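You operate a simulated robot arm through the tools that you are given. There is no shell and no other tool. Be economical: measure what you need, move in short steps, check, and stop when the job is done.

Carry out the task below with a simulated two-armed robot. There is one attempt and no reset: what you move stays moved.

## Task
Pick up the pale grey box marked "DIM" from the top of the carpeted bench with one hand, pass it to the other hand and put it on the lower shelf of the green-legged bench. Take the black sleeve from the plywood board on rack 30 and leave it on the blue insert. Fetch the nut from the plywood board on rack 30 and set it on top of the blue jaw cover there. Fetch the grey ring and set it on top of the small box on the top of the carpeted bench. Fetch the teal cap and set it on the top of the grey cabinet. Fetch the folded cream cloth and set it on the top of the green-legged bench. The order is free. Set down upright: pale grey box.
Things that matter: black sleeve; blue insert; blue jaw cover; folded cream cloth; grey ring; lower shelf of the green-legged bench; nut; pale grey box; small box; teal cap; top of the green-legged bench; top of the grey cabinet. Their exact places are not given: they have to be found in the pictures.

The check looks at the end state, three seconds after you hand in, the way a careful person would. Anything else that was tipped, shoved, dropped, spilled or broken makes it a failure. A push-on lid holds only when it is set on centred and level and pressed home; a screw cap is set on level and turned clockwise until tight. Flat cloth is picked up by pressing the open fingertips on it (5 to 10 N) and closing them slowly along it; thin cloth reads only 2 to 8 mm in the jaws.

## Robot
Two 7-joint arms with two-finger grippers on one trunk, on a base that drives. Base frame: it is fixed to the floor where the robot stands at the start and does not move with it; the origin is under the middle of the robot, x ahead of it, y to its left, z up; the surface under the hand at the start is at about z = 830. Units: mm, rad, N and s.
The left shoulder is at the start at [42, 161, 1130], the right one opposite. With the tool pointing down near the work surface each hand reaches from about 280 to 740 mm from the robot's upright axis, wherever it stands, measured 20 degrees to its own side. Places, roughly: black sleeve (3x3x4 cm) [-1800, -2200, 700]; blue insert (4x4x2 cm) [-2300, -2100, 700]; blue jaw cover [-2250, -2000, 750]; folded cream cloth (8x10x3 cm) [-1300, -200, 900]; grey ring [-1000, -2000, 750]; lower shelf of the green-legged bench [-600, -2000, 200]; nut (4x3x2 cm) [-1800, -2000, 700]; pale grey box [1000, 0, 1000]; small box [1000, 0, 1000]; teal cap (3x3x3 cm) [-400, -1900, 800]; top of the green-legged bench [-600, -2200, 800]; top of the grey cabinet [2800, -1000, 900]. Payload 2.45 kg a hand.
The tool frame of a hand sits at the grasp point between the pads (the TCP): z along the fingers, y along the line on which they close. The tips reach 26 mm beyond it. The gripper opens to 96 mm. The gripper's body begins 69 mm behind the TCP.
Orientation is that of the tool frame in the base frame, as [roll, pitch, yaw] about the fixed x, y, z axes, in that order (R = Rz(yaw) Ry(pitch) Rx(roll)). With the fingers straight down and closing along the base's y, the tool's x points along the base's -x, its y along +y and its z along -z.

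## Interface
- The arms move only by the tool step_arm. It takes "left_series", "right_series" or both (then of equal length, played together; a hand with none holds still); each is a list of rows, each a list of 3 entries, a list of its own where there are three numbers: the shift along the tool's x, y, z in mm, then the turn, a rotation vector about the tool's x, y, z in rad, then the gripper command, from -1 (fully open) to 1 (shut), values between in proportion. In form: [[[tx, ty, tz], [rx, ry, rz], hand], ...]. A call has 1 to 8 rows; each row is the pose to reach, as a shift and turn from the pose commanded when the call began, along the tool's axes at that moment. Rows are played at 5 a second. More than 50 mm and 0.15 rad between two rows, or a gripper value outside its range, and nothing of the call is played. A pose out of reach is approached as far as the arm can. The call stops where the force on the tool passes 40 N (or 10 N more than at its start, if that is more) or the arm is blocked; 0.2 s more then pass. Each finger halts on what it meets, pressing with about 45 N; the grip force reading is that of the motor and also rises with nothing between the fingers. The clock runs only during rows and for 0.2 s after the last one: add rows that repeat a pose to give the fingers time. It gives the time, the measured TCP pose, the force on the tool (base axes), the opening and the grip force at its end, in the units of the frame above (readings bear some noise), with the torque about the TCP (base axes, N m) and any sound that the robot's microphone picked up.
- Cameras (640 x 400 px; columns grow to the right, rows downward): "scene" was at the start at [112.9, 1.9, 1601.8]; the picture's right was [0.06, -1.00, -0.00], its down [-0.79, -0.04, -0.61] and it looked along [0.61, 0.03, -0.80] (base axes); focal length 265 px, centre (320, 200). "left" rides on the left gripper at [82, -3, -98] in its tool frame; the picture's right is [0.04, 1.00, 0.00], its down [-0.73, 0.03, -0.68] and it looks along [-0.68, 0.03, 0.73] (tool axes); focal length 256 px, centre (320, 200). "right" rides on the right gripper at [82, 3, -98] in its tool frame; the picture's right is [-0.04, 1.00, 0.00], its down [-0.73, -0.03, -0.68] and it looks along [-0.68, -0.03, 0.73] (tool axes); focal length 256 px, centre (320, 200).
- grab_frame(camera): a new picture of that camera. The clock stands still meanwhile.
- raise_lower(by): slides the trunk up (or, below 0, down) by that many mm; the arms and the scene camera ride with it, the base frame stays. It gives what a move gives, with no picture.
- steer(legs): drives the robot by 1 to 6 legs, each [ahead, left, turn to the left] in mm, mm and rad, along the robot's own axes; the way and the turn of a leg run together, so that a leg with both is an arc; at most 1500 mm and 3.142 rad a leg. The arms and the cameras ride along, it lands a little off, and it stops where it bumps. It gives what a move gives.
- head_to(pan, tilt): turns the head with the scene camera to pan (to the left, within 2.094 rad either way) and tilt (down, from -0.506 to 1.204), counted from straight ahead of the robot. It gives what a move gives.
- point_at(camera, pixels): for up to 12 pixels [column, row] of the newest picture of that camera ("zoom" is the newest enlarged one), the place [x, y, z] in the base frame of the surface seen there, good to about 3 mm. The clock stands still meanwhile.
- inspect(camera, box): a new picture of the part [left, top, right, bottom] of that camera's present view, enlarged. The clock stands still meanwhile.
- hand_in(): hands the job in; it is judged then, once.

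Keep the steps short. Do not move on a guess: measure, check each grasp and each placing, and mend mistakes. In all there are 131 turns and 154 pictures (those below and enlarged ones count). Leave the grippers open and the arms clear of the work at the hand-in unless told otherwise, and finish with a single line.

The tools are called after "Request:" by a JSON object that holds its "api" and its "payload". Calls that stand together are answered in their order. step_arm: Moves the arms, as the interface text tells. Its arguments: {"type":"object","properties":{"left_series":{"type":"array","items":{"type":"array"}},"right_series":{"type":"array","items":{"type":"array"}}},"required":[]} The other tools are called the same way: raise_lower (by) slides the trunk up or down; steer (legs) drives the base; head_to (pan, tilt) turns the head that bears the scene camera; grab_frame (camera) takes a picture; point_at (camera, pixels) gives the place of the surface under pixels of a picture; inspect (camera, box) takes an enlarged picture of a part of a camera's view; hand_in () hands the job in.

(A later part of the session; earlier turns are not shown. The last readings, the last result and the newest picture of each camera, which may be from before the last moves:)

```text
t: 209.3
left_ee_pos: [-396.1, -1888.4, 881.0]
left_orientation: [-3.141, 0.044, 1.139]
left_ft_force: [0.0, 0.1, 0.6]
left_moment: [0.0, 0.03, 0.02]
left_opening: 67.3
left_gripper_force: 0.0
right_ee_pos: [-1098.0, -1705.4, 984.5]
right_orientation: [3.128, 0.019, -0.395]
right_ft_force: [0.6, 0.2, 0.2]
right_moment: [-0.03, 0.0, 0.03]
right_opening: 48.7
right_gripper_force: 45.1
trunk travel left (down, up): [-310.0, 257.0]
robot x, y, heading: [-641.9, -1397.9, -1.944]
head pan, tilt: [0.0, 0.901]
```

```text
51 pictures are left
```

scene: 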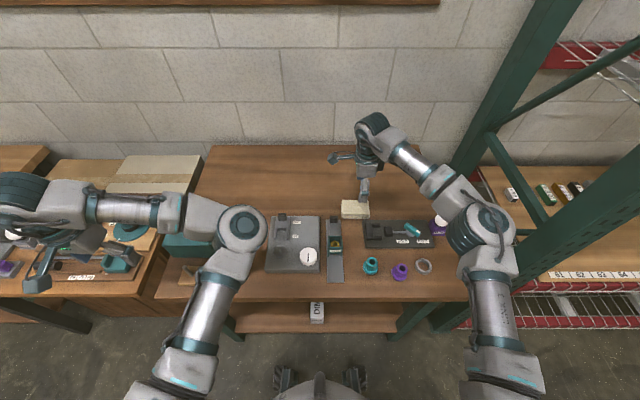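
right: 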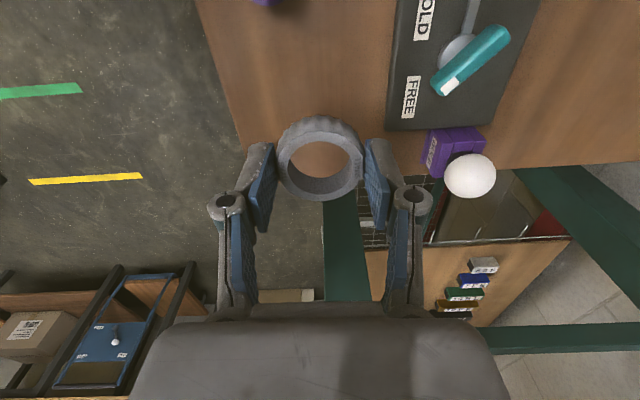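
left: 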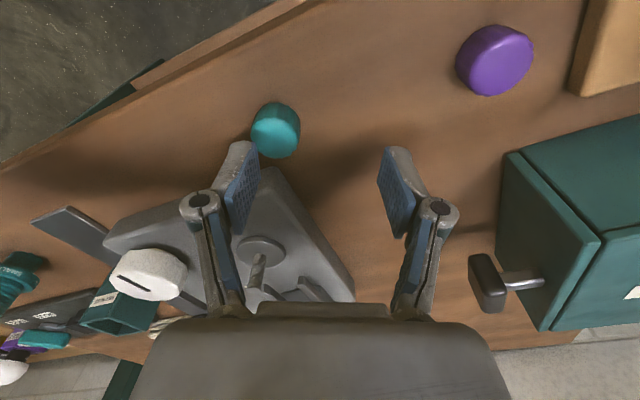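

The arm's inward limit is reached. Raise 50, nudge the base by the difference, wait, and look.

Request:
{"api": "step_arm", "payload": {"left_series": [[[0, 0, -25], [0, 0, 0], -0.4], [[0, 0, -50], [0, 0, 0], -0.4]]}}

Request:
{"api": "steer", "payload": {"legs": [[-5, -25, 0]]}}

Request:
{"api": "step_arm", "payload": {"left_series": [[[0, 0, 10], [0, 0, 0], -0.4], [[0, 0, 20], [0, 0, 0], -0.4], [[0, 0, 30], [0, 0, 0], -0.4], [[0, 0, 30], [0, 0, 0], -0.4], [[0, 0, 30], [0, 0, 0], -0.4], [[0, 0, 30], [0, 0, 0], -0.4], [[0, 0, 30], [0, 0, 0], -0.4], [[0, 0, 30], [0, 0, 0], -0.4]]}}

Request:
{"api": "step_arm", "payload": {"left_series": [[[0, 0, 0], [0, 0, 0], -0.4], [[0, 0, 0], [0, 0, 0], -0.4], [[0, 0, 0], [0, 0, 0], -0.4], [[0, 0, 0], [0, 0, 0], -0.4], [[0, 0, 0], [0, 0, 0], -0.4], [[0, 0, 0], [0, 0, 0], -0.4], [[0, 0, 0], [0, 0, 0], -0.4], [[0, 0, 0], [0, 0, 0], -0.4]]}}

Request:
{"api": "grab_frame", "payload": {"camera": "left"}}

```text
t: 209.9
left_ee_pos: [-393.4, -1885.6, 931.6]
left_orientation: [3.138, 0.044, 1.139]
left_ft_force: [-0.1, 0.2, -0.7]
left_moment: [-0.02, 0.01, -0.01]
left_opening: 67.2
left_gripper_force: 0.1
right_ee_pos: [-1099.3, -1706.1, 984.3]
right_orientation: [3.126, 0.02, -0.397]
right_ft_force: [-0.6, -0.1, 0.0]
right_moment: [-0.01, -0.03, 0.0]
right_opening: 48.5
right_gripper_force: 45.0
trunk travel left (down, up): [-310.0, 257.0]
robot x, y, heading: [-642.3, -1399.2, -1.95]
head pan, tilt: [0.0, 0.901]
```

```text
t: 210.8
left_ee_pos: [-409.7, -1874.6, 927.0]
left_orientation: [3.141, 0.041, 1.139]
left_ft_force: [0.3, 0.3, 0.2]
left_moment: [0.02, 0.02, 0.02]
left_opening: 67.2
left_gripper_force: 0.0
right_ee_pos: [-1117.5, -1695.0, 984.6]
right_orientation: [3.129, 0.021, -0.393]
right_ft_force: [0.1, -0.4, -0.3]
right_moment: [0.03, 0.01, -0.01]
right_opening: 48.6
right_gripper_force: 44.9
trunk travel left (down, up): [-310.0, 257.0]
robot x, y, heading: [-661.5, -1385.8, -1.948]
head pan, tilt: [0.0, 0.901]
```

```text
t: 212.6
left_ee_pos: [-396.2, -1877.8, 894.3]
left_orientation: [-3.128, 0.048, 1.141]
left_ft_force: [1.0, 0.0, -0.3]
left_moment: [-0.04, 0.01, 0.03]
left_opening: 67.3
left_gripper_force: 0.0
right_ee_pos: [-1099.8, -1697.4, 989.9]
right_orientation: [3.122, 0.034, -0.391]
right_ft_force: [0.3, 0.4, 0.7]
right_moment: [0.0, 0.02, 0.02]
right_opening: 48.5
right_gripper_force: 45.0
trunk travel left (down, up): [-310.0, 257.0]
robot x, y, heading: [-662.1, -1386.5, -1.941]
head pan, tilt: [0.0, 0.901]
```

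```text
t: 214.3
left_ee_pos: [-395.5, -1878.0, 892.7]
left_orientation: [-3.129, 0.047, 1.14]
left_ft_force: [0.6, -0.1, -0.3]
left_moment: [-0.03, 0.05, 0.0]
left_opening: 67.1
left_gripper_force: 0.0
right_ee_pos: [-1099.7, -1698.4, 990.7]
right_orientation: [3.122, 0.039, -0.392]
right_ft_force: [0.8, -0.6, -0.4]
right_moment: [0.0, 0.04, 0.05]
right_opening: 48.3
right_gripper_force: 45.1
trunk travel left (down, up): [-310.0, 257.0]
robot x, y, heading: [-662.4, -1388.2, -1.946]
head pan, tilt: [0.0, 0.901]
```

```text
50 pictures are left
```

left: 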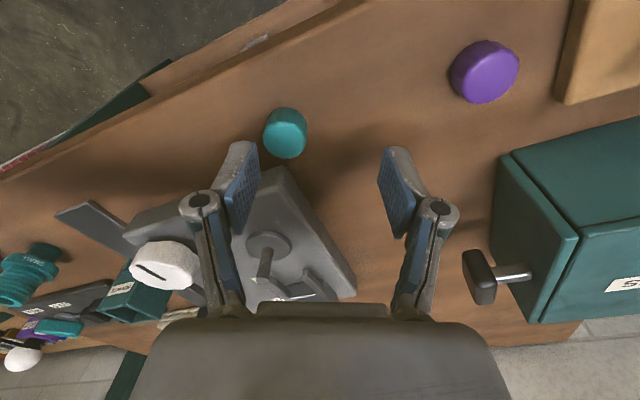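

Request:
{"api": "point_at", "payload": {"camera": "left", "pixels": [[286, 140], [265, 135], [306, 138], [286, 120], [286, 156]]}}

Request:
{"api": "steer", "payload": {"legs": [[0, -25, 0]]}}

Request:
{"api": "step_arm", "payload": {"left_series": [[[0, 0, 0], [0, 0, 0], -0.4], [[0, 0, 0], [0, 0, 0], -0.4], [[0, 0, 0], [0, 0, 0], -0.4], [[0, 0, 0], [0, 0, 0], -0.4], [[0, 0, 0], [0, 0, 0], -0.4], [[0, 0, 0], [0, 0, 0], -0.4], [[0, 0, 0], [0, 0, 0], -0.4], [[0, 0, 0], [0, 0, 0], -0.4]]}}

Request:
{"api": "step_arm", "payload": {"left_series": [[[0, 0, 0], [0, 0, 0], -0.4], [[0, 0, 0], [0, 0, 0], -0.4], [[0, 0, 0], [0, 0, 0], -0.4], [[0, 0, 0], [0, 0, 0], -0.4], [[0, 0, 0], [0, 0, 0], -0.4], [[0, 0, 0], [0, 0, 0], -0.4], [[0, 0, 0], [0, 0, 0], -0.4], [[0, 0, 0], [0, 0, 0], -0.4]]}}

Request:
{"api": "grab_frame", "payload": {"camera": "left"}}

```text
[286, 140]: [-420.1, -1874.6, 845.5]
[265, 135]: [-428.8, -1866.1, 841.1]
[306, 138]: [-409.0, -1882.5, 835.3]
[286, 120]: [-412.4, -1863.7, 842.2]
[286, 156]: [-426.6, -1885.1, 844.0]
```

```text
t: 215.2
left_ee_pos: [-417.1, -1870.3, 892.1]
left_orientation: [-3.128, 0.047, 1.142]
left_ft_force: [1.0, 0.2, -0.8]
left_moment: [-0.05, 0.07, 0.0]
left_opening: 67.0
left_gripper_force: 0.2
right_ee_pos: [-1121.5, -1690.2, 991.3]
right_orientation: [3.121, 0.036, -0.392]
right_ft_force: [0.3, -1.5, -0.1]
right_moment: [0.06, 0.01, 0.0]
right_opening: 48.4
right_gripper_force: 44.9
trunk travel left (down, up): [-310.0, 257.0]
robot x, y, heading: [-687.4, -1378.3, -1.942]
head pan, tilt: [0.0, 0.901]
```

```text
t: 217.0
left_ee_pos: [-395.8, -1874.4, 885.3]
left_orientation: [-3.109, 0.052, 1.146]
left_ft_force: [0.7, 1.0, -0.7]
left_moment: [-0.02, 0.04, 0.03]
left_opening: 67.1
left_gripper_force: 0.0
right_ee_pos: [-1098.0, -1695.0, 998.9]
right_orientation: [3.117, 0.055, -0.387]
right_ft_force: [1.7, -1.0, -0.6]
right_moment: [0.08, 0.04, -0.01]
right_opening: 48.6
right_gripper_force: 45.2
trunk travel left (down, up): [-310.0, 257.0]
robot x, y, heading: [-681.2, -1378.6, -1.945]
head pan, tilt: [0.0, 0.901]
```

```text
t: 218.8
left_ee_pos: [-394.7, -1873.4, 884.3]
left_orientation: [-3.107, 0.05, 1.144]
left_ft_force: [1.0, 1.5, -0.1]
left_moment: [-0.02, 0.01, 0.0]
left_opening: 67.3
left_gripper_force: 0.1
right_ee_pos: [-1096.7, -1696.2, 998.8]
right_orientation: [3.116, 0.056, -0.387]
right_ft_force: [0.7, -0.6, -0.1]
right_moment: [0.07, 0.07, 0.02]
right_opening: 48.5
right_gripper_force: 44.8
trunk travel left (down, up): [-310.0, 257.0]
robot x, y, heading: [-681.4, -1380.1, -1.945]
head pan, tilt: [0.0, 0.901]
```

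```text
49 pictures are left
```

left: 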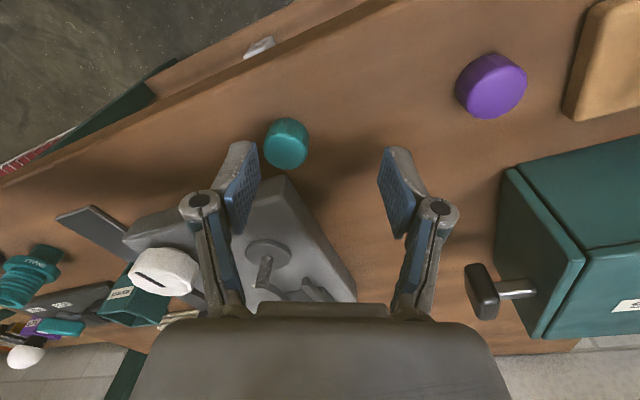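

The body is leaning — something may be touching. Look around with the head.

Request:
{"api": "head_to", "payload": {"pan": -0.7, "tilt": 1.0}}

Request:
{"api": "grab_frame", "payload": {"camera": "scene"}}

Request:
{"api": "head_to", "payload": {"pan": 0.5, "tilt": 1.0}}

Request:
{"api": "grab_frame", "payload": {"camera": "scene"}}

```text
t: 219.8
left_ee_pos: [-403.3, -1871.8, 888.2]
left_orientation: [-3.114, 0.053, 1.142]
left_ft_force: [0.5, 0.3, 0.9]
left_moment: [-0.01, -0.03, 0.0]
left_opening: 67.2
left_gripper_force: 0.1
right_ee_pos: [-1106.8, -1691.1, 996.2]
right_orientation: [3.114, 0.051, -0.391]
right_ft_force: [-0.3, -0.1, 0.1]
right_moment: [0.04, 0.03, -0.01]
right_opening: 48.7
right_gripper_force: 45.0
trunk travel left (down, up): [-310.0, 257.0]
robot x, y, heading: [-680.5, -1378.5, -1.941]
head pan, tilt: [-0.7, 1.0]
```

```text
48 pictures are left
```

scene: 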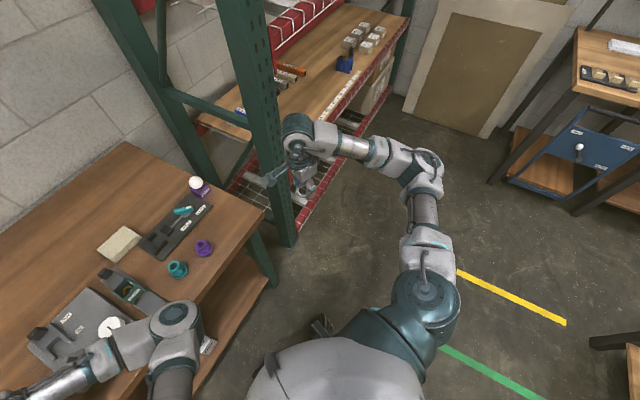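

```text
t: 221.2
left_ee_pos: [-409.2, -1868.7, 890.1]
left_orientation: [-3.12, 0.051, 1.143]
left_ft_force: [-0.2, 0.1, -0.4]
left_moment: [-0.05, 0.01, -0.04]
left_opening: 67.3
left_gripper_force: 0.1
right_ee_pos: [-1112.2, -1689.6, 995.8]
right_orientation: [3.116, 0.045, -0.392]
right_ft_force: [-0.1, -0.3, -0.3]
right_moment: [-0.01, 0.0, 0.03]
right_opening: 48.5
right_gripper_force: 44.8
trunk travel left (down, up): [-310.0, 257.0]
robot x, y, heading: [-685.2, -1376.9, -1.942]
head pan, tilt: [0.499, 1.0]
```

```text
47 pictures are left
```

scene: 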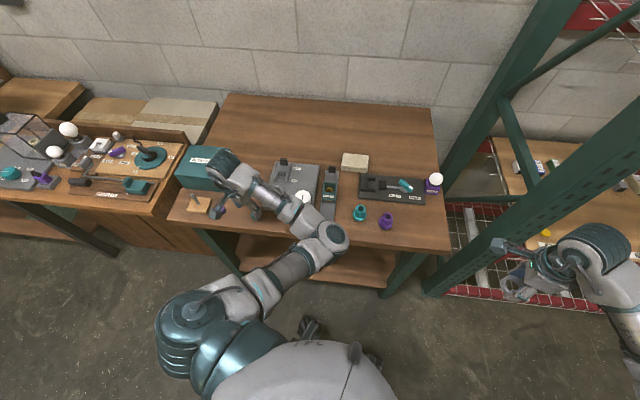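

No contact; the base is slowly settling (hand creeping back). Wait longer and re-look.

Request:
{"api": "step_arm", "payload": {"left_series": [[[0, 0, 0], [0, 0, 0], -0.4], [[0, 0, 0], [0, 0, 0], -0.4], [[0, 0, 0], [0, 0, 0], -0.4], [[0, 0, 0], [0, 0, 0], -0.4], [[0, 0, 0], [0, 0, 0], -0.4], [[0, 0, 0], [0, 0, 0], -0.4], [[0, 0, 0], [0, 0, 0], -0.4], [[0, 0, 0], [0, 0, 0], -0.4]]}}

Request:
{"api": "step_arm", "payload": {"left_series": [[[0, 0, 0], [0, 0, 0], -0.4], [[0, 0, 0], [0, 0, 0], -0.4], [[0, 0, 0], [0, 0, 0], -0.4], [[0, 0, 0], [0, 0, 0], -0.4], [[0, 0, 0], [0, 0, 0], -0.4], [[0, 0, 0], [0, 0, 0], -0.4], [[0, 0, 0], [0, 0, 0], -0.4], [[0, 0, 0], [0, 0, 0], -0.4]]}}

Request:
{"api": "grab_frame", "payload": {"camera": "left"}}

```text
t: 223.0
left_ee_pos: [-407.5, -1869.8, 889.5]
left_orientation: [-3.117, 0.051, 1.144]
left_ft_force: [-0.5, 0.0, -0.2]
left_moment: [-0.04, 0.02, 0.02]
left_opening: 67.2
left_gripper_force: 0.0
right_ee_pos: [-1109.8, -1690.7, 995.3]
right_orientation: [3.117, 0.048, -0.39]
right_ft_force: [0.2, 0.0, -0.4]
right_moment: [0.01, 0.07, 0.0]
right_opening: 48.4
right_gripper_force: 44.7
trunk travel left (down, up): [-310.0, 257.0]
robot x, y, heading: [-685.0, -1376.9, -1.94]
head pan, tilt: [0.499, 1.0]
```

```text
t: 224.8
left_ee_pos: [-407.7, -1869.8, 891.1]
left_orientation: [-3.117, 0.051, 1.145]
left_ft_force: [-0.5, -0.6, 0.1]
left_moment: [-0.02, 0.03, 0.01]
left_opening: 67.1
left_gripper_force: 0.1
right_ee_pos: [-1111.9, -1690.6, 994.9]
right_orientation: [3.118, 0.045, -0.391]
right_ft_force: [-0.2, -0.4, 0.0]
right_moment: [-0.01, 0.02, 0.0]
right_opening: 48.5
right_gripper_force: 45.8
trunk travel left (down, up): [-310.0, 257.0]
robot x, y, heading: [-686.1, -1375.4, -1.941]
head pan, tilt: [0.499, 1.0]
```

```text
46 pictures are left
```

left: 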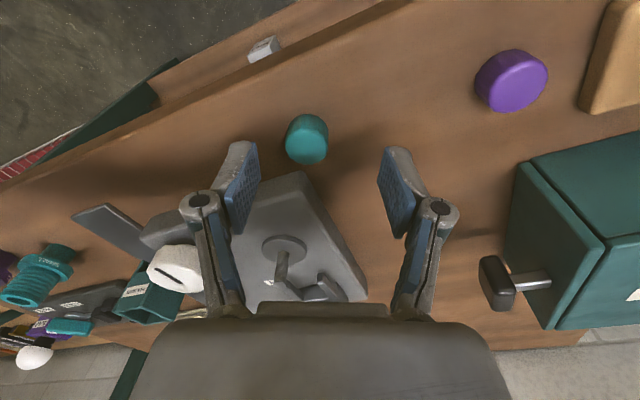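

Stable now. Cap is 8–9 mm off; shift and lower ~42 mm, check, before closing.

Request:
{"api": "step_arm", "payload": {"left_series": [[[-4, -4, 5], [0, 0, 0], -0.4], [[-7.4, -8, 15], [0, 0, 0], -0.4], [[-7.4, -8, 28], [0, 0, 0], -0.4], [[-7.4, -8, 40], [0, 0, 0], -0.4], [[-7.4, -8, 40], [0, 0, 0], -0.4], [[-7.4, -8, 40], [0, 0, 0], -0.4], [[-7.4, -8, 40], [0, 0, 0], -0.4]]}}

Request:
{"api": "grab_frame", "payload": {"camera": "left"}}

```text
t: 226.4
left_ee_pos: [-426.6, -1873.1, 852.4]
left_orientation: [-3.124, 0.05, 1.142]
left_ft_force: [-0.6, 0.0, -0.3]
left_moment: [0.0, -0.01, 0.04]
left_opening: 67.0
left_gripper_force: 0.0
right_ee_pos: [-1116.3, -1687.6, 994.6]
right_orientation: [3.117, 0.042, -0.392]
right_ft_force: [-0.7, -0.6, 0.1]
right_moment: [0.02, 0.02, 0.02]
right_opening: 48.2
right_gripper_force: 45.3
trunk travel left (down, up): [-310.0, 257.0]
robot x, y, heading: [-685.9, -1379.1, -1.944]
head pan, tilt: [0.499, 1.0]
```

```text
45 pictures are left
```

left: 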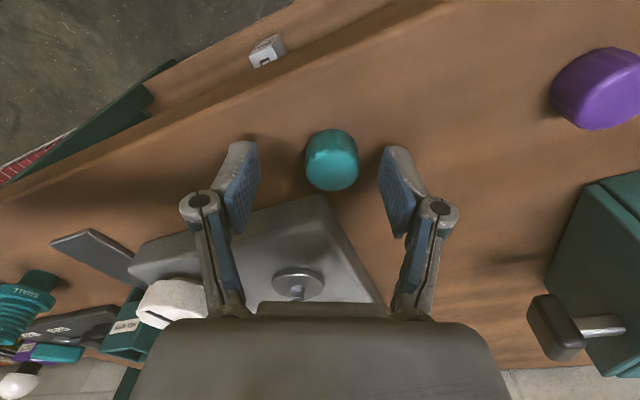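

Cap is between the pads. Close.

Request:
{"api": "step_arm", "payload": {"left_series": [[[0, 0, 3], [0, 0, 0], -0.2], [[0, 0, 3], [0, 0, 0], 0.1], [[0, 0, 3], [0, 0, 0], 0.3], [[0, 0, 3], [0, 0, 0], 0.5], [[0, 0, 3], [0, 0, 0], 0.7], [[0, 0, 3], [0, 0, 0], 0.8], [[0, 0, 3], [0, 0, 0], 0.8]]}}

Request:
{"api": "grab_frame", "payload": {"camera": "left"}}

```text
t: 228.0
left_ee_pos: [-426.4, -1872.8, 849.3]
left_orientation: [-3.122, 0.05, 1.141]
left_ft_force: [-0.9, -0.4, 2.2]
left_moment: [0.0, 0.01, -0.04]
left_opening: 27.1
left_gripper_force: 44.8
right_ee_pos: [-1115.7, -1687.3, 994.2]
right_orientation: [3.115, 0.041, -0.391]
right_ft_force: [0.7, 0.1, 0.2]
right_moment: [0.01, 0.02, 0.04]
right_opening: 48.1
right_gripper_force: 45.0
trunk travel left (down, up): [-310.0, 257.0]
robot x, y, heading: [-687.5, -1379.9, -1.942]
head pan, tilt: [0.499, 1.0]
```

```text
44 pictures are left
```

left: 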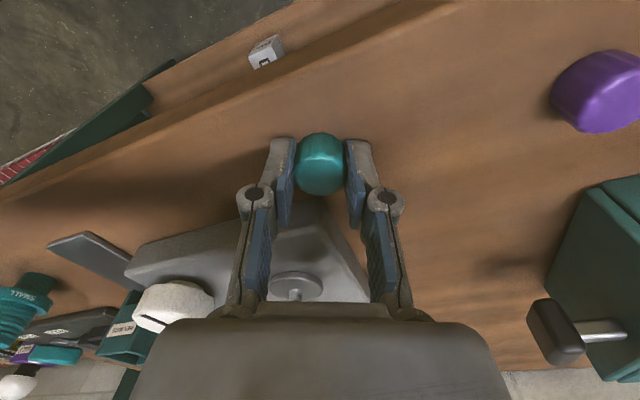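

Cap gripped (27 mm). Lift, then back off from the bench and turn to face +x, and look ahead.

Request:
{"api": "step_arm", "payload": {"left_series": [[[0, 0, -10], [0, 0, 0], 0.8], [[0, 0, -45], [0, 0, 0], 0.8], [[0, 0, -90], [0, 0, 0], 0.8], [[0, 0, -135], [0, 0, 0], 0.8], [[0, 0, -170], [0, 0, 0], 0.8], [[0, 0, -170], [0, 0, 0], 0.8]]}}

Request:
{"api": "steer", "payload": {"legs": [[-350, 0, 0], [0, 0, 1.942], [500, -150, 0]]}}

Request:
{"api": "head_to", "payload": {"pan": 0.0, "tilt": 0.55}}

Request:
{"api": "grab_frame", "payload": {"camera": "scene"}}

```text
t: 229.4
left_ee_pos: [-415.9, -1867.0, 1021.9]
left_orientation: [-3.122, 0.052, 1.144]
left_ft_force: [-0.8, -0.7, -0.6]
left_moment: [0.03, 0.0, 0.0]
left_opening: 26.9
left_gripper_force: 44.7
right_ee_pos: [-1116.8, -1688.9, 992.8]
right_orientation: [3.117, 0.042, -0.39]
right_ft_force: [-0.2, -0.6, -0.9]
right_moment: [0.03, -0.02, 0.0]
right_opening: 48.6
right_gripper_force: 44.7
trunk travel left (down, up): [-310.0, 257.0]
robot x, y, heading: [-687.0, -1378.5, -1.943]
head pan, tilt: [0.499, 1.0]
```

```text
t: 239.2
left_ee_pos: [299.1, -717.0, 1021.7]
left_orientation: [-3.122, 0.049, 3.14]
left_ft_force: [0.4, 0.4, -0.7]
left_moment: [-0.02, -0.04, 0.0]
left_opening: 26.7
left_gripper_force: 45.2
right_ee_pos: [425.6, -1429.5, 995.9]
right_orientation: [3.119, 0.043, 1.605]
right_ft_force: [0.2, -0.3, -0.3]
right_moment: [0.0, 0.0, 0.06]
right_opening: 48.3
right_gripper_force: 45.3
trunk travel left (down, up): [-310.0, 257.0]
robot x, y, heading: [-34.9, -1167.3, 0.062]
head pan, tilt: [0.499, 1.0]
```

```text
t: 240.1
left_ee_pos: [296.8, -720.0, 1023.9]
left_orientation: [-3.123, 0.055, 3.141]
left_ft_force: [-0.2, 0.4, -0.4]
left_moment: [-0.02, 0.03, -0.01]
left_opening: 27.0
left_gripper_force: 46.0
right_ee_pos: [424.1, -1430.4, 996.5]
right_orientation: [3.112, 0.04, 1.606]
right_ft_force: [0.0, -0.4, -0.6]
right_moment: [0.01, 0.0, 0.0]
right_opening: 48.3
right_gripper_force: 44.9
trunk travel left (down, up): [-310.0, 257.0]
robot x, y, heading: [-36.5, -1165.8, 0.052]
head pan, tilt: [0.0, 0.55]
```

```text
43 pictures are left
```

scene: 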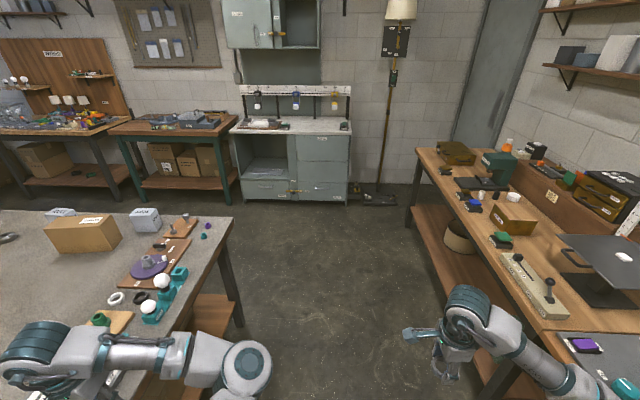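

Measure aisle limits, carton and cabinet top.

Request:
{"api": "point_at", "payload": {"camera": "scene", "pixels": [[228, 220], [215, 290], [50, 212], [420, 152], [520, 290], [80, 225], [345, 135], [240, 130], [290, 120], [310, 125], [250, 200], [340, 203]]}}

Request:
{"api": "inspect", "payload": {"camera": "scene", "box": [220, 80, 370, 210]}}

```text
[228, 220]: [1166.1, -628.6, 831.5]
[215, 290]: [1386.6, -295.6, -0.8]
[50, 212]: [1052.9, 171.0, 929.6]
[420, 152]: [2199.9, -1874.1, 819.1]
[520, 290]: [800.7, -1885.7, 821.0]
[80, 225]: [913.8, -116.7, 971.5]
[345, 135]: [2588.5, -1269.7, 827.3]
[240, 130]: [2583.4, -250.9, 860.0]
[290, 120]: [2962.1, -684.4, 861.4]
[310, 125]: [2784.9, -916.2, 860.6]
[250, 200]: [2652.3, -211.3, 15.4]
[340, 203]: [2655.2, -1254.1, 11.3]
```

```text
3.08 times, centred on (295, 145) of scene
```

zoom: 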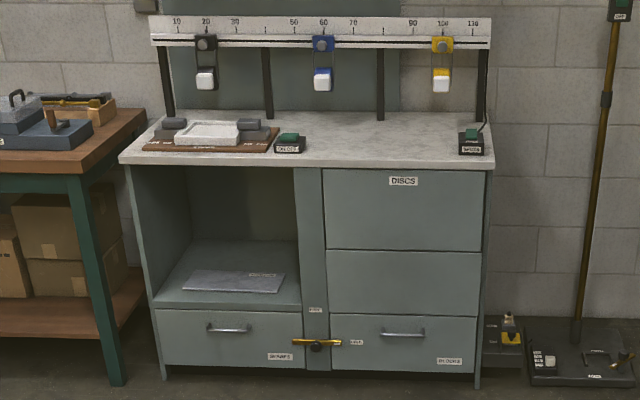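

Cabinet top z≈861 with free space at its middle; the carton top is z≈971. I'll go round to the far side of the carpeted bench, to face −x opposite the carton.

Request:
{"api": "steer", "payload": {"legs": [[0, 0, -0.052], [1400, -50, 0], [390, 0, 0], [0, 0, 3.14], [0, -900, 0]]}}

Request:
{"api": "head_to", "payload": {"pan": 0.0, "tilt": 0.75}}

Request:
{"api": "grab_frame", "payload": {"camera": "scene"}}

```text
t: 261.2
left_ee_pos: [1422.9, -766.7, 1022.1]
left_orientation: [-3.117, 0.053, -0.031]
left_ft_force: [0.0, 1.7, -0.1]
left_moment: [-0.02, 0.0, 0.02]
left_opening: 26.6
left_gripper_force: 44.7
right_ee_pos: [1315.7, -52.9, 997.4]
right_orientation: [3.113, 0.047, -1.563]
right_ft_force: [-0.5, -0.7, -0.8]
right_moment: [0.04, -0.02, 0.0]
right_opening: 47.2
right_gripper_force: 45.0
trunk travel left (down, up): [-310.0, 257.0]
robot x, y, heading: [1770.7, -321.7, -3.116]
head pan, tilt: [0.0, 0.55]
```

```text
t: 261.9
left_ee_pos: [1425.5, -764.3, 1024.2]
left_orientation: [-3.121, 0.057, -0.029]
left_ft_force: [0.5, 0.1, -0.8]
left_moment: [0.02, 0.0, 0.01]
left_opening: 26.4
left_gripper_force: 45.0
right_ee_pos: [1319.3, -49.1, 996.7]
right_orientation: [3.108, 0.043, -1.564]
right_ft_force: [-0.1, 0.0, -0.6]
right_moment: [-0.02, -0.05, 0.01]
right_opening: 47.3
right_gripper_force: 44.7
trunk travel left (down, up): [-310.0, 257.0]
robot x, y, heading: [1769.3, -323.5, -3.118]
head pan, tilt: [0.0, 0.75]
```

```text
41 pictures are left
```

scene: 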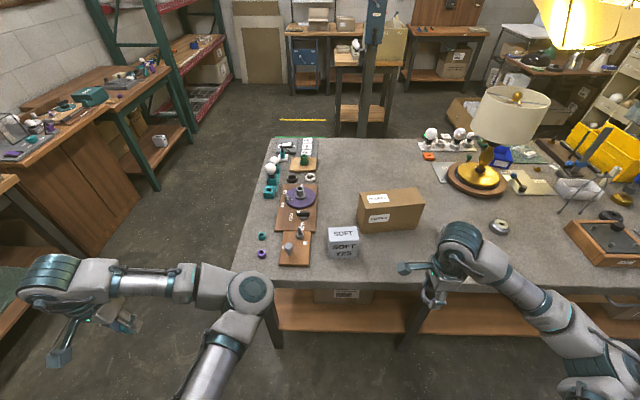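

Before placing, inspect the bench for any other "small box" candidate.

Request:
{"api": "inspect", "payload": {"camera": "scene", "box": [330, 110, 640, 290]}}

Request:
{"api": "head_to", "payload": {"pan": -0.7, "tilt": 0.75}}

Request:
{"api": "grab_frame", "payload": {"camera": "scene"}}

```text
2.06 times, centred on (485, 200) of scene
```

zoom: 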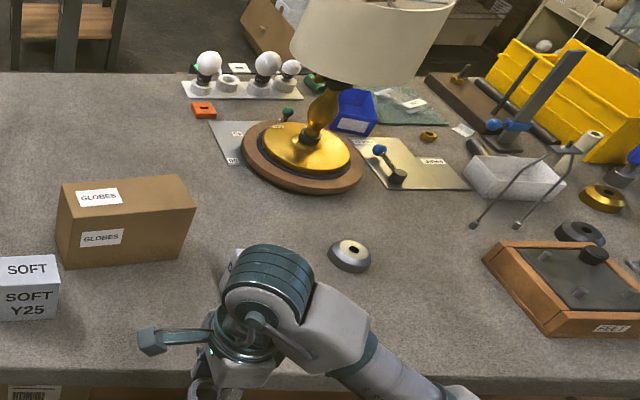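

```text
t: 263.0
left_ee_pos: [1426.2, -765.2, 1023.3]
left_orientation: [-3.118, 0.058, -0.03]
left_ft_force: [0.9, 0.0, -0.8]
left_moment: [0.04, -0.03, -0.01]
left_opening: 26.9
left_gripper_force: 44.6
right_ee_pos: [1319.6, -51.4, 999.3]
right_orientation: [3.111, 0.044, -1.563]
right_ft_force: [-0.1, -0.2, -0.5]
right_moment: [0.0, -0.01, 0.01]
right_opening: 46.9
right_gripper_force: 45.1
trunk travel left (down, up): [-310.0, 257.0]
robot x, y, heading: [1771.1, -319.6, -3.113]
head pan, tilt: [-0.7, 0.75]
```

```text
39 pictures are left
```

scene: 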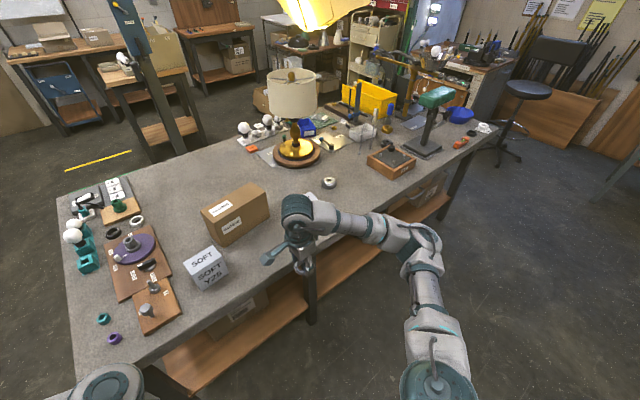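

The GLOBES carton is the only plain small box. Measure its top.

Request:
{"api": "point_at", "payload": {"camera": "scene", "pixels": [[203, 208], [238, 186], [264, 192], [220, 219], [232, 203], [250, 190], [230, 240]]}}

Request:
{"api": "head_to", "payload": {"pan": -0.1, "tilt": 0.9}}

Request:
{"api": "steer", "payload": {"legs": [[0, 0, -0.028], [215, 0, 0]]}}

Request:
{"api": "step_arm", "payload": {"right_series": [[[0, 0, -20], [0, 0, 0], 0.6], [[0, 0, -40], [0, 0, 0], 0.6], [[0, 0, -60], [0, 0, 0], 0.6], [[0, 0, -80], [0, 0, 0], 0.6], [[0, 0, -80], [0, 0, 0], 0.6], [[0, 0, -80], [0, 0, 0], 0.6], [[0, 0, -80], [0, 0, 0], 0.6], [[0, 0, -80], [0, 0, 0], 0.6]]}}

Request:
{"api": "grab_frame", "payload": {"camera": "scene"}}

```text
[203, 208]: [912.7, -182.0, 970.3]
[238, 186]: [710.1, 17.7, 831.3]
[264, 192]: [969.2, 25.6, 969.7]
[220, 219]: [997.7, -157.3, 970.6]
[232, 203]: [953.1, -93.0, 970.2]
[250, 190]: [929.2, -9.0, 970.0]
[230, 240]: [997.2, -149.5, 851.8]
```

```text
t: 264.0
left_ee_pos: [1426.6, -763.7, 1025.2]
left_orientation: [-3.122, 0.057, -0.029]
left_ft_force: [-0.2, -0.3, 0.6]
left_moment: [0.01, -0.01, -0.03]
left_opening: 26.9
left_gripper_force: 44.8
right_ee_pos: [1320.1, -49.7, 997.2]
right_orientation: [3.111, 0.043, -1.564]
right_ft_force: [0.8, 0.5, -0.1]
right_moment: [-0.01, 0.02, 0.0]
right_opening: 47.0
right_gripper_force: 44.6
trunk travel left (down, up): [-310.0, 257.0]
robot x, y, heading: [1765.8, -326.1, -3.117]
head pan, tilt: [-0.099, 0.901]
```

```text
t: 266.0
left_ee_pos: [1193.4, -753.6, 1024.5]
left_orientation: [-3.119, 0.058, -0.062]
left_ft_force: [-0.8, -0.4, -0.7]
left_moment: [0.02, -0.02, 0.03]
left_opening: 26.6
left_gripper_force: 44.9
right_ee_pos: [1108.2, -36.1, 998.5]
right_orientation: [3.108, 0.045, -1.592]
right_ft_force: [-0.3, -0.5, -0.2]
right_moment: [0.02, -0.01, 0.01]
right_opening: 46.7
right_gripper_force: 44.8
trunk travel left (down, up): [-310.0, 257.0]
robot x, y, heading: [1549.1, -320.7, 3.131]
head pan, tilt: [-0.099, 0.901]
```

```text
t: 267.8
left_ee_pos: [1195.3, -753.5, 1025.0]
left_orientation: [-3.121, 0.06, -0.06]
left_ft_force: [-0.6, 0.3, -0.4]
left_moment: [-0.01, 0.04, -0.02]
left_opening: 26.6
left_gripper_force: 45.8
right_ee_pos: [1112.7, -39.7, 1077.4]
right_orientation: [3.109, 0.043, -1.592]
right_ft_force: [0.7, -0.5, 0.2]
right_moment: [0.0, -0.02, 0.01]
right_opening: 46.5
right_gripper_force: 45.4
trunk travel left (down, up): [-310.0, 257.0]
robot x, y, heading: [1550.5, -327.0, 3.138]
head pan, tilt: [-0.099, 0.901]
```

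```text
38 pictures are left
```

scene: 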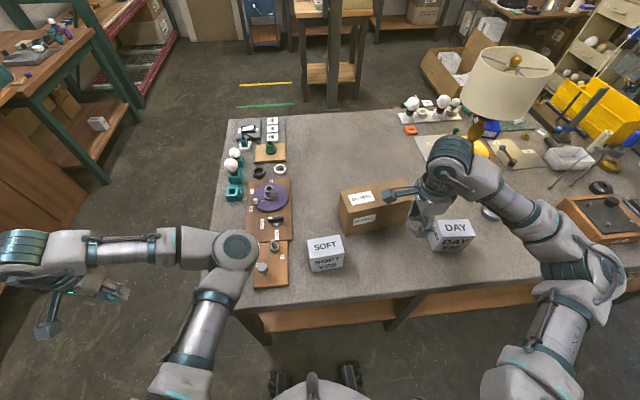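

Carton top: x ≈890–998, y ≈-190…25, z 970. Extend the right hand over its middle and check the ring.

Request:
{"api": "step_arm", "payload": {"right_series": [[[8, 35, 0], [0, 0, 0], 0.8], [[16, 70, 0], [0, 0, 0], 0.8], [[24, 105, 0], [0, 0, 0], 0.8], [[32, 140, 0], [0, 0, 0], 0.8], [[38, 171, 0], [0, 0, 0], 0.8], [[38, 171, 0], [0, 0, 0], 0.8], [[38, 171, 0], [0, 0, 0], 0.8]]}}

Request:
{"api": "grab_frame", "payload": {"camera": "right"}}

```text
t: 269.4
left_ee_pos: [1195.4, -752.6, 1024.8]
left_orientation: [-3.12, 0.06, -0.061]
left_ft_force: [-0.5, -0.7, -0.2]
left_moment: [0.0, -0.01, 0.0]
left_opening: 26.6
left_gripper_force: 44.3
right_ee_pos: [943.0, -72.5, 1082.5]
right_orientation: [3.106, 0.044, -1.592]
right_ft_force: [-0.3, -0.5, -0.1]
right_moment: [0.02, 0.01, -0.02]
right_opening: 46.4
right_gripper_force: 44.8
trunk travel left (down, up): [-310.0, 257.0]
robot x, y, heading: [1547.4, -322.2, 3.137]
head pan, tilt: [-0.099, 0.901]
```

```text
37 pictures are left
```

right: 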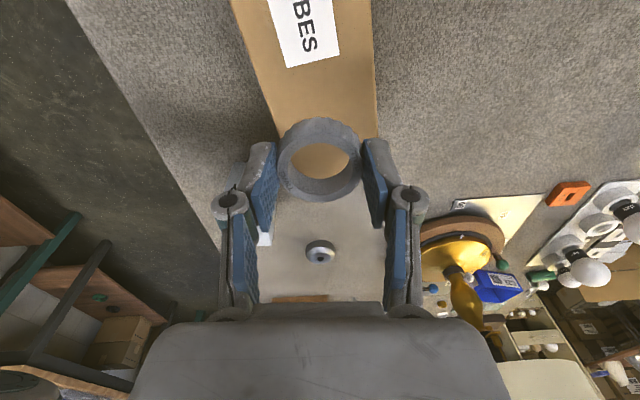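

Ring held and centred over the carton. Level the hand and lower 75.

Request:
{"api": "step_arm", "payload": {"right_series": [[[0, 0, 20], [0.028, 0.034, 0], 0.8], [[0, 0, 45], [0.028, 0.034, 0], 0.8], [[0, 0, 65], [0.028, 0.034, 0], 0.8], [[0, 0, 75], [0.028, 0.034, 0], 0.8], [[0, 0, 75], [0.028, 0.034, 0], 0.8], [[0, 0, 75], [0.028, 0.034, 0], 0.8]]}}

Request:
{"api": "grab_frame", "payload": {"camera": "scene"}}

Request:
{"api": "grab_frame", "payload": {"camera": "right"}}

```text
t: 270.8
left_ee_pos: [1195.6, -754.2, 1024.0]
left_orientation: [-3.12, 0.06, -0.062]
left_ft_force: [-0.2, 0.2, -0.7]
left_moment: [-0.01, 0.0, 0.01]
left_opening: 26.5
left_gripper_force: 44.6
right_ee_pos: [939.3, -68.9, 1006.6]
right_orientation: [3.136, 0.009, -1.594]
right_ft_force: [0.3, -0.5, 0.4]
right_moment: [0.03, 0.02, -0.02]
right_opening: 46.3
right_gripper_force: 45.2
trunk travel left (down, up): [-310.0, 257.0]
robot x, y, heading: [1544.4, -324.0, 3.138]
head pan, tilt: [-0.099, 0.901]
```

```text
36 pictures are left
```

scene: 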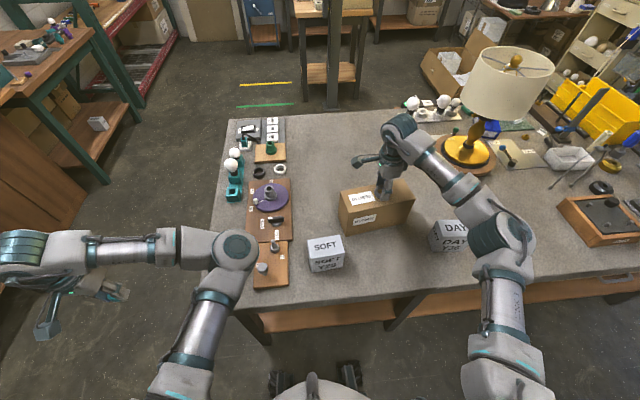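

```text
35 pictures are left
```

right: 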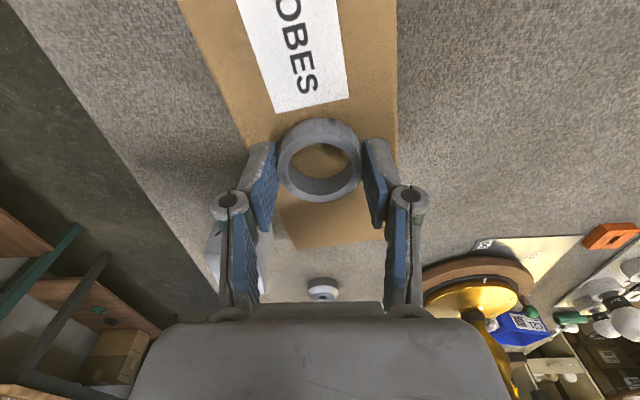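

Lower in small steps to contact.

Request:
{"api": "step_arm", "payload": {"right_series": [[[0, 0, 3], [0, 0, 0], 0.8], [[0, 0, 5], [0, 0, 0], 0.8], [[0, 0, 6.5], [0, 0, 0], 0.8], [[0, 0, 8], [0, 0, 0], 0.8], [[0, 0, 8], [0, 0, 0], 0.8]]}}

```text
t: 272.0
left_ee_pos: [1196.8, -754.8, 1025.6]
left_orientation: [-3.118, 0.063, -0.062]
left_ft_force: [-0.8, -0.2, 0.5]
left_moment: [0.02, 0.02, 0.01]
left_opening: 26.7
left_gripper_force: 44.9
right_ee_pos: [939.7, -71.6, 1001.5]
right_orientation: [3.132, 0.01, -1.594]
right_ft_force: [-2.1, 0.3, 7.5]
right_moment: [0.03, -0.07, -0.05]
right_opening: 46.1
right_gripper_force: 45.2
trunk travel left (down, up): [-310.0, 257.0]
robot x, y, heading: [1550.6, -325.2, 3.134]
head pan, tilt: [-0.099, 0.901]
```

Contact (7.5 N). Open gently and rise.

Request:
{"api": "step_arm", "payload": {"right_series": [[[0, 0, -1], [0, 0, 0], 0.0], [[0, 0, -1], [0, 0, 0], -0.3], [[0, 0, -1], [0, 0, 0], -0.5], [[0, 0, -1], [0, 0, 0], -0.5], [[0, 0, -30], [0, 0, 0], -0.5], [[0, 0, -70], [0, 0, 0], -0.5], [[0, 0, -100], [0, 0, 0], -0.5], [[0, 0, -100], [0, 0, 0], -0.5]]}}

Request:
{"api": "grab_frame", "payload": {"camera": "right"}}

```text
t: 273.8
left_ee_pos: [1195.8, -753.9, 1024.6]
left_orientation: [-3.12, 0.06, -0.061]
left_ft_force: [-0.2, -1.1, -0.3]
left_moment: [-0.02, 0.0, 0.02]
left_opening: 26.7
left_gripper_force: 45.1
right_ee_pos: [937.9, -70.2, 1102.5]
right_orientation: [3.137, 0.011, -1.595]
right_ft_force: [0.0, -0.7, 0.2]
right_moment: [0.03, 0.02, 0.0]
right_opening: 71.9
right_gripper_force: 0.2
trunk travel left (down, up): [-310.0, 257.0]
robot x, y, heading: [1544.5, -323.5, 3.138]
head pan, tilt: [-0.099, 0.901]
```

```text
34 pictures are left
```

right: 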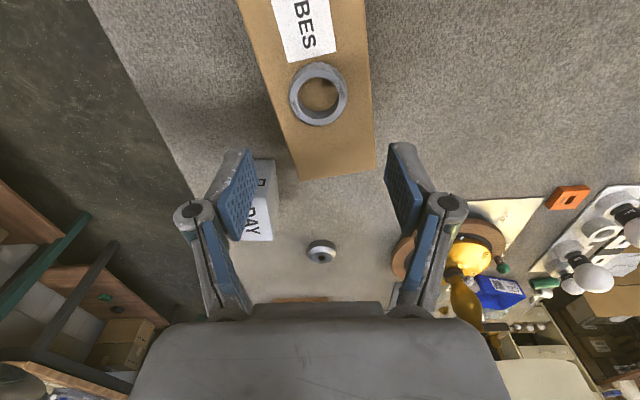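

Ring sits on the carton. Retract the right hand, back off, turn toward the grey cabinet, and approach most of the way.

Request:
{"api": "step_arm", "payload": {"right_series": [[[-8, -35, 0], [0, 0, 0], -0.5], [[-16, -70, 0], [0, 0, 0], -0.5], [[-24, -105, 0], [0, 0, 0], -0.5], [[-32, -140, 0], [0, 0, 0], -0.5], [[-38, -171, 0], [0, 0, 0], -0.5], [[-38, -171, 0], [0, 0, 0], -0.5]]}}

Request:
{"api": "steer", "payload": {"legs": [[-300, 0, 0], [0, 0, 2.545], [520, -413, 0]]}}

Request:
{"api": "head_to", "payload": {"pan": 0.3, "tilt": 0.8}}

Request:
{"api": "grab_frame", "payload": {"camera": "scene"}}

```text
t: 275.2
left_ee_pos: [1195.7, -752.3, 1025.3]
left_orientation: [-3.121, 0.06, -0.061]
left_ft_force: [-0.2, -0.5, 0.7]
left_moment: [-0.01, -0.02, 0.0]
left_opening: 26.6
left_gripper_force: 44.7
right_ee_pos: [1108.2, -36.6, 1099.1]
right_orientation: [3.137, 0.009, -1.594]
right_ft_force: [-0.5, 0.5, 0.6]
right_moment: [-0.01, -0.02, -0.01]
right_opening: 72.0
right_gripper_force: 0.2
trunk travel left (down, up): [-310.0, 257.0]
robot x, y, heading: [1549.6, -324.9, 3.133]
head pan, tilt: [-0.099, 0.901]
```

```text
t: 286.7
left_ee_pos: [2591.6, -809.2, 1022.9]
left_orientation: [-3.115, 0.059, 2.493]
left_ft_force: [0.2, 1.1, -0.5]
left_moment: [-0.05, 0.03, -0.01]
left_opening: 26.7
left_gripper_force: 44.6
right_ee_pos: [2264.9, -1452.6, 1099.3]
right_orientation: [3.134, 0.014, 0.96]
right_ft_force: [0.1, -0.2, 0.1]
right_moment: [-0.03, 0.01, -0.03]
right_opening: 71.9
right_gripper_force: 0.0
trunk travel left (down, up): [-310.0, 257.0]
robot x, y, heading: [2056.8, -970.9, -0.598]
head pan, tilt: [-0.099, 0.901]
```

```text
t: 287.5
left_ee_pos: [2589.5, -807.7, 1025.2]
left_orientation: [-3.118, 0.063, 2.492]
left_ft_force: [-0.1, -0.3, 0.1]
left_moment: [0.0, -0.01, 0.02]
left_opening: 26.4
left_gripper_force: 44.7
right_ee_pos: [2262.8, -1451.4, 1101.7]
right_orientation: [3.132, 0.013, 0.96]
right_ft_force: [-0.3, 0.0, -0.2]
right_moment: [-0.03, 0.01, 0.01]
right_opening: 72.3
right_gripper_force: 0.0
trunk travel left (down, up): [-310.0, 257.0]
robot x, y, heading: [2059.4, -969.6, -0.591]
head pan, tilt: [0.3, 0.799]
```

```text
33 pictures are left
```

scene: 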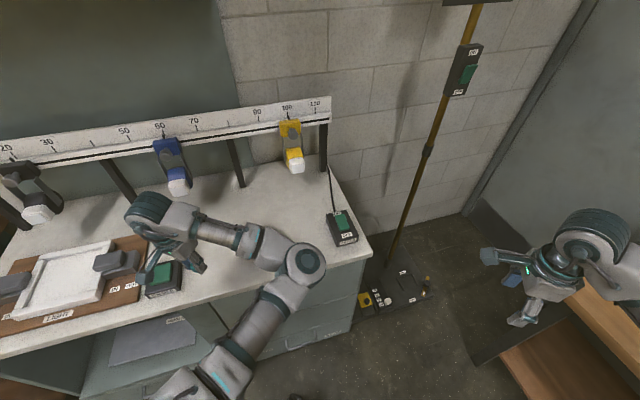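

Measure free area on the cabinet top.

Request:
{"api": "point_at", "payload": {"camera": "scene", "pixels": [[230, 200], [270, 210], [215, 280], [183, 270], [165, 275], [300, 200], [345, 230], [240, 175], [295, 165], [178, 185]]}}

```text
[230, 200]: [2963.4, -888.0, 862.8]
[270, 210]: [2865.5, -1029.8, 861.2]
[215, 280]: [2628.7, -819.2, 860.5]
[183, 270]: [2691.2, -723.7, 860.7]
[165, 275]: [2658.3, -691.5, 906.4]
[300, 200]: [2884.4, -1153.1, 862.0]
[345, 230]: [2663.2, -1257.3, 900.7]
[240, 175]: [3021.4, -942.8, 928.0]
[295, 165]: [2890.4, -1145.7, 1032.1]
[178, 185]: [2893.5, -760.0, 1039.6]
```

Free zone around (2720,-920). Drive the remaining 170 mm, let it settle, check.

Request:
{"api": "steer", "payload": {"legs": [[165, -20, 0]]}}

Request:
{"api": "step_arm", "payload": {"left_series": [[[0, 0, 0], [0, 0, 0], 0.8], [[0, 0, 0], [0, 0, 0], 0.8], [[0, 0, 0], [0, 0, 0], 0.8], [[0, 0, 0], [0, 0, 0], 0.8], [[0, 0, 0], [0, 0, 0], 0.8], [[0, 0, 0], [0, 0, 0], 0.8], [[0, 0, 0], [0, 0, 0], 0.8], [[0, 0, 0], [0, 0, 0], 0.8]]}}

Request:
{"api": "grab_frame", "payload": {"camera": "left"}}

Request:
{"api": "grab_frame", "payload": {"camera": "scene"}}

```text
t: 289.0
left_ee_pos: [2710.4, -916.6, 1024.9]
left_orientation: [-3.117, 0.066, 2.489]
left_ft_force: [0.1, 1.3, 0.0]
left_moment: [-0.01, -0.02, 0.0]
left_opening: 26.3
left_gripper_force: 45.1
right_ee_pos: [2383.5, -1558.4, 1101.1]
right_orientation: [3.13, 0.011, 0.957]
right_ft_force: [1.4, 0.5, 0.1]
right_moment: [-0.01, 0.05, -0.01]
right_opening: 72.1
right_gripper_force: 0.1
trunk travel left (down, up): [-310.0, 257.0]
robot x, y, heading: [2181.1, -1081.7, -0.603]
head pan, tilt: [0.3, 0.799]
```

```text
t: 290.8
left_ee_pos: [2708.3, -919.0, 1027.0]
left_orientation: [-3.117, 0.066, 2.488]
left_ft_force: [-0.3, -0.7, -0.3]
left_moment: [0.01, 0.01, 0.05]
left_opening: 26.5
left_gripper_force: 45.0
right_ee_pos: [2381.1, -1560.2, 1102.1]
right_orientation: [3.129, 0.01, 0.957]
right_ft_force: [0.1, 0.6, 0.5]
right_moment: [0.02, -0.02, 0.03]
right_opening: 72.1
right_gripper_force: 0.1
trunk travel left (down, up): [-310.0, 257.0]
robot x, y, heading: [2180.9, -1079.6, -0.598]
head pan, tilt: [0.3, 0.799]
```

```text
32 pictures are left
```

left: 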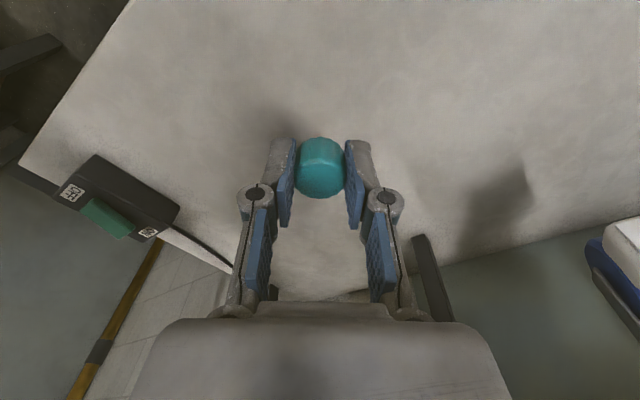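

```text
31 pictures are left
```

scene: 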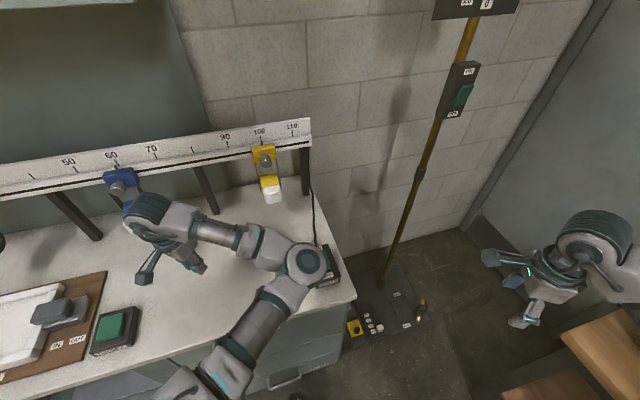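

Check elbow height above the black device before lowering.

Request:
{"api": "point_at", "payload": {"camera": "scene", "pixels": [[305, 262], [325, 262], [290, 270], [270, 250], [333, 265], [330, 285], [245, 235], [255, 320], [272, 195]]}}

```text
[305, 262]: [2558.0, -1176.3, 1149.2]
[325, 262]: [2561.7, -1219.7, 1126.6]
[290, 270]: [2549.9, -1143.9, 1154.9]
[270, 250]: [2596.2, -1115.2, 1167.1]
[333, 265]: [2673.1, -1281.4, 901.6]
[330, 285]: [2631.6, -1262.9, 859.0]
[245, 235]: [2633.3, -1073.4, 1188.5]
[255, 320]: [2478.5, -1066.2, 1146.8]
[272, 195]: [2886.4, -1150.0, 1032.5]
```

Elbow clearance is adequate; share the descent: trunk −80, then the arm.

Request:
{"api": "raise_lower", "payload": {"by": -80}}

Request:
{"api": "step_arm", "payload": {"left_series": [[[0, 0, 15], [0, 0, 0], 0.8], [[0, 0, 30], [0, 0, 0], 0.8], [[0, 0, 45], [0, 0, 0], 0.8], [[0, 0, 45], [0, 0, 0], 0.8], [[0, 0, 45], [0, 0, 0], 0.8]]}}

Request:
{"api": "grab_frame", "payload": {"camera": "left"}}

```text
t: 291.9
left_ee_pos: [2709.5, -917.4, 948.2]
left_orientation: [-3.121, 0.069, 2.491]
left_ft_force: [-0.6, 0.1, 0.1]
left_moment: [0.01, 0.02, 0.02]
left_opening: 26.5
left_gripper_force: 44.9
right_ee_pos: [2381.3, -1559.3, 1025.3]
right_orientation: [3.126, 0.01, 0.957]
right_ft_force: [0.0, 0.5, 1.4]
right_moment: [0.02, -0.05, -0.02]
right_opening: 71.9
right_gripper_force: 0.1
trunk travel left (down, up): [-230.0, 337.0]
robot x, y, heading: [2182.3, -1081.9, -0.597]
head pan, tilt: [0.3, 0.799]
```

```text
t: 293.1
left_ee_pos: [2710.6, -920.8, 901.7]
left_orientation: [-3.12, 0.066, 2.49]
left_ft_force: [0.3, 0.9, 1.3]
left_moment: [0.03, 0.02, 0.01]
left_opening: 26.3
left_gripper_force: 44.9
right_ee_pos: [2380.9, -1559.2, 1022.2]
right_orientation: [3.13, 0.011, 0.957]
right_ft_force: [0.0, -0.2, -0.5]
right_moment: [-0.01, 0.03, 0.02]
right_opening: 72.0
right_gripper_force: 0.1
trunk travel left (down, up): [-230.0, 337.0]
robot x, y, heading: [2181.7, -1077.2, -0.595]
head pan, tilt: [0.3, 0.799]
```

```text
30 pictures are left
```

left: 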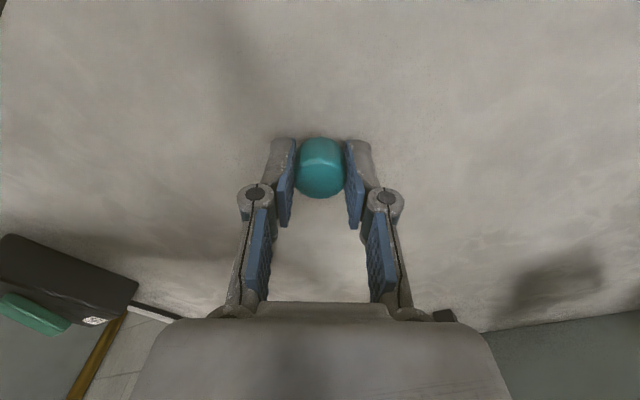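

Lower about 12 mm in small steps.

Request:
{"api": "step_arm", "payload": {"left_series": [[[0, 0, 6], [0, 0, 0], 0.8], [[0, 0, 9], [0, 0, 0], 0.8], [[0, 0, 11], [0, 0, 0], 0.8], [[0, 0, 12.5], [0, 0, 0], 0.8], [[0, 0, 12.5], [0, 0, 0], 0.8]]}}

```text
t: 294.3
left_ee_pos: [2710.5, -920.6, 889.3]
left_orientation: [-3.119, 0.067, 2.488]
left_ft_force: [-0.7, 0.4, 3.8]
left_moment: [0.06, -0.02, 0.03]
left_opening: 26.3
left_gripper_force: 44.9
right_ee_pos: [2380.7, -1560.5, 1022.5]
right_orientation: [3.13, 0.011, 0.956]
right_ft_force: [0.7, -0.6, 0.0]
right_moment: [0.02, 0.0, -0.01]
right_opening: 72.0
right_gripper_force: 0.2
trunk travel left (down, up): [-230.0, 337.0]
robot x, y, heading: [2179.5, -1080.4, -0.596]
head pan, tilt: [0.3, 0.799]
```

Touching (≈4 N). Open slowly and rise.

Request:
{"api": "step_arm", "payload": {"left_series": [[[0, 0, 0.5], [0, 0, 0], 0.45], [[0, 0, 0.5], [0, 0, 0], 0.2], [[0, 0, 0.5], [0, 0, 0], -0.1], [[0, 0, 0.5], [0, 0, 0], -0.3], [[0, 0, -25], [0, 0, 0], -0.3], [[0, 0, -65], [0, 0, 0], -0.3], [[0, 0, -100], [0, 0, 0], -0.3], [[0, 0, -100], [0, 0, 0], -0.3]]}}

Request:
{"api": "grab_frame", "payload": {"camera": "left"}}

```text
t: 296.1
left_ee_pos: [2706.3, -915.7, 987.9]
left_orientation: [-3.119, 0.066, 2.488]
left_ft_force: [-0.4, 0.1, -0.7]
left_moment: [0.01, 0.01, -0.01]
left_opening: 62.4
left_gripper_force: 0.1
right_ee_pos: [2380.9, -1559.8, 1021.9]
right_orientation: [3.129, 0.01, 0.956]
right_ft_force: [-0.3, 1.2, 0.3]
right_moment: [-0.01, 0.02, 0.01]
right_opening: 72.1
right_gripper_force: 0.0
trunk travel left (down, up): [-230.0, 337.0]
robot x, y, heading: [2180.9, -1079.8, -0.6]
head pan, tilt: [0.3, 0.799]
```

```text
29 pictures are left
```

left: 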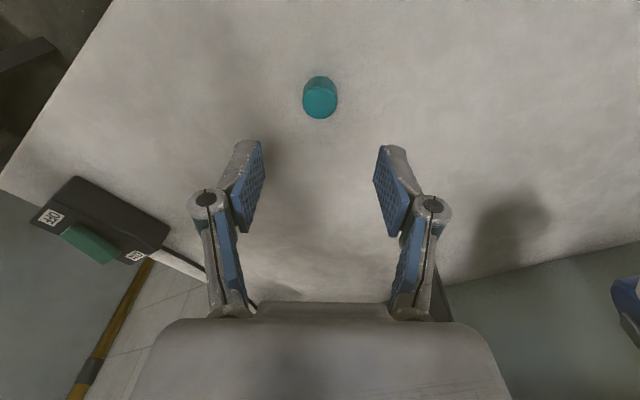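

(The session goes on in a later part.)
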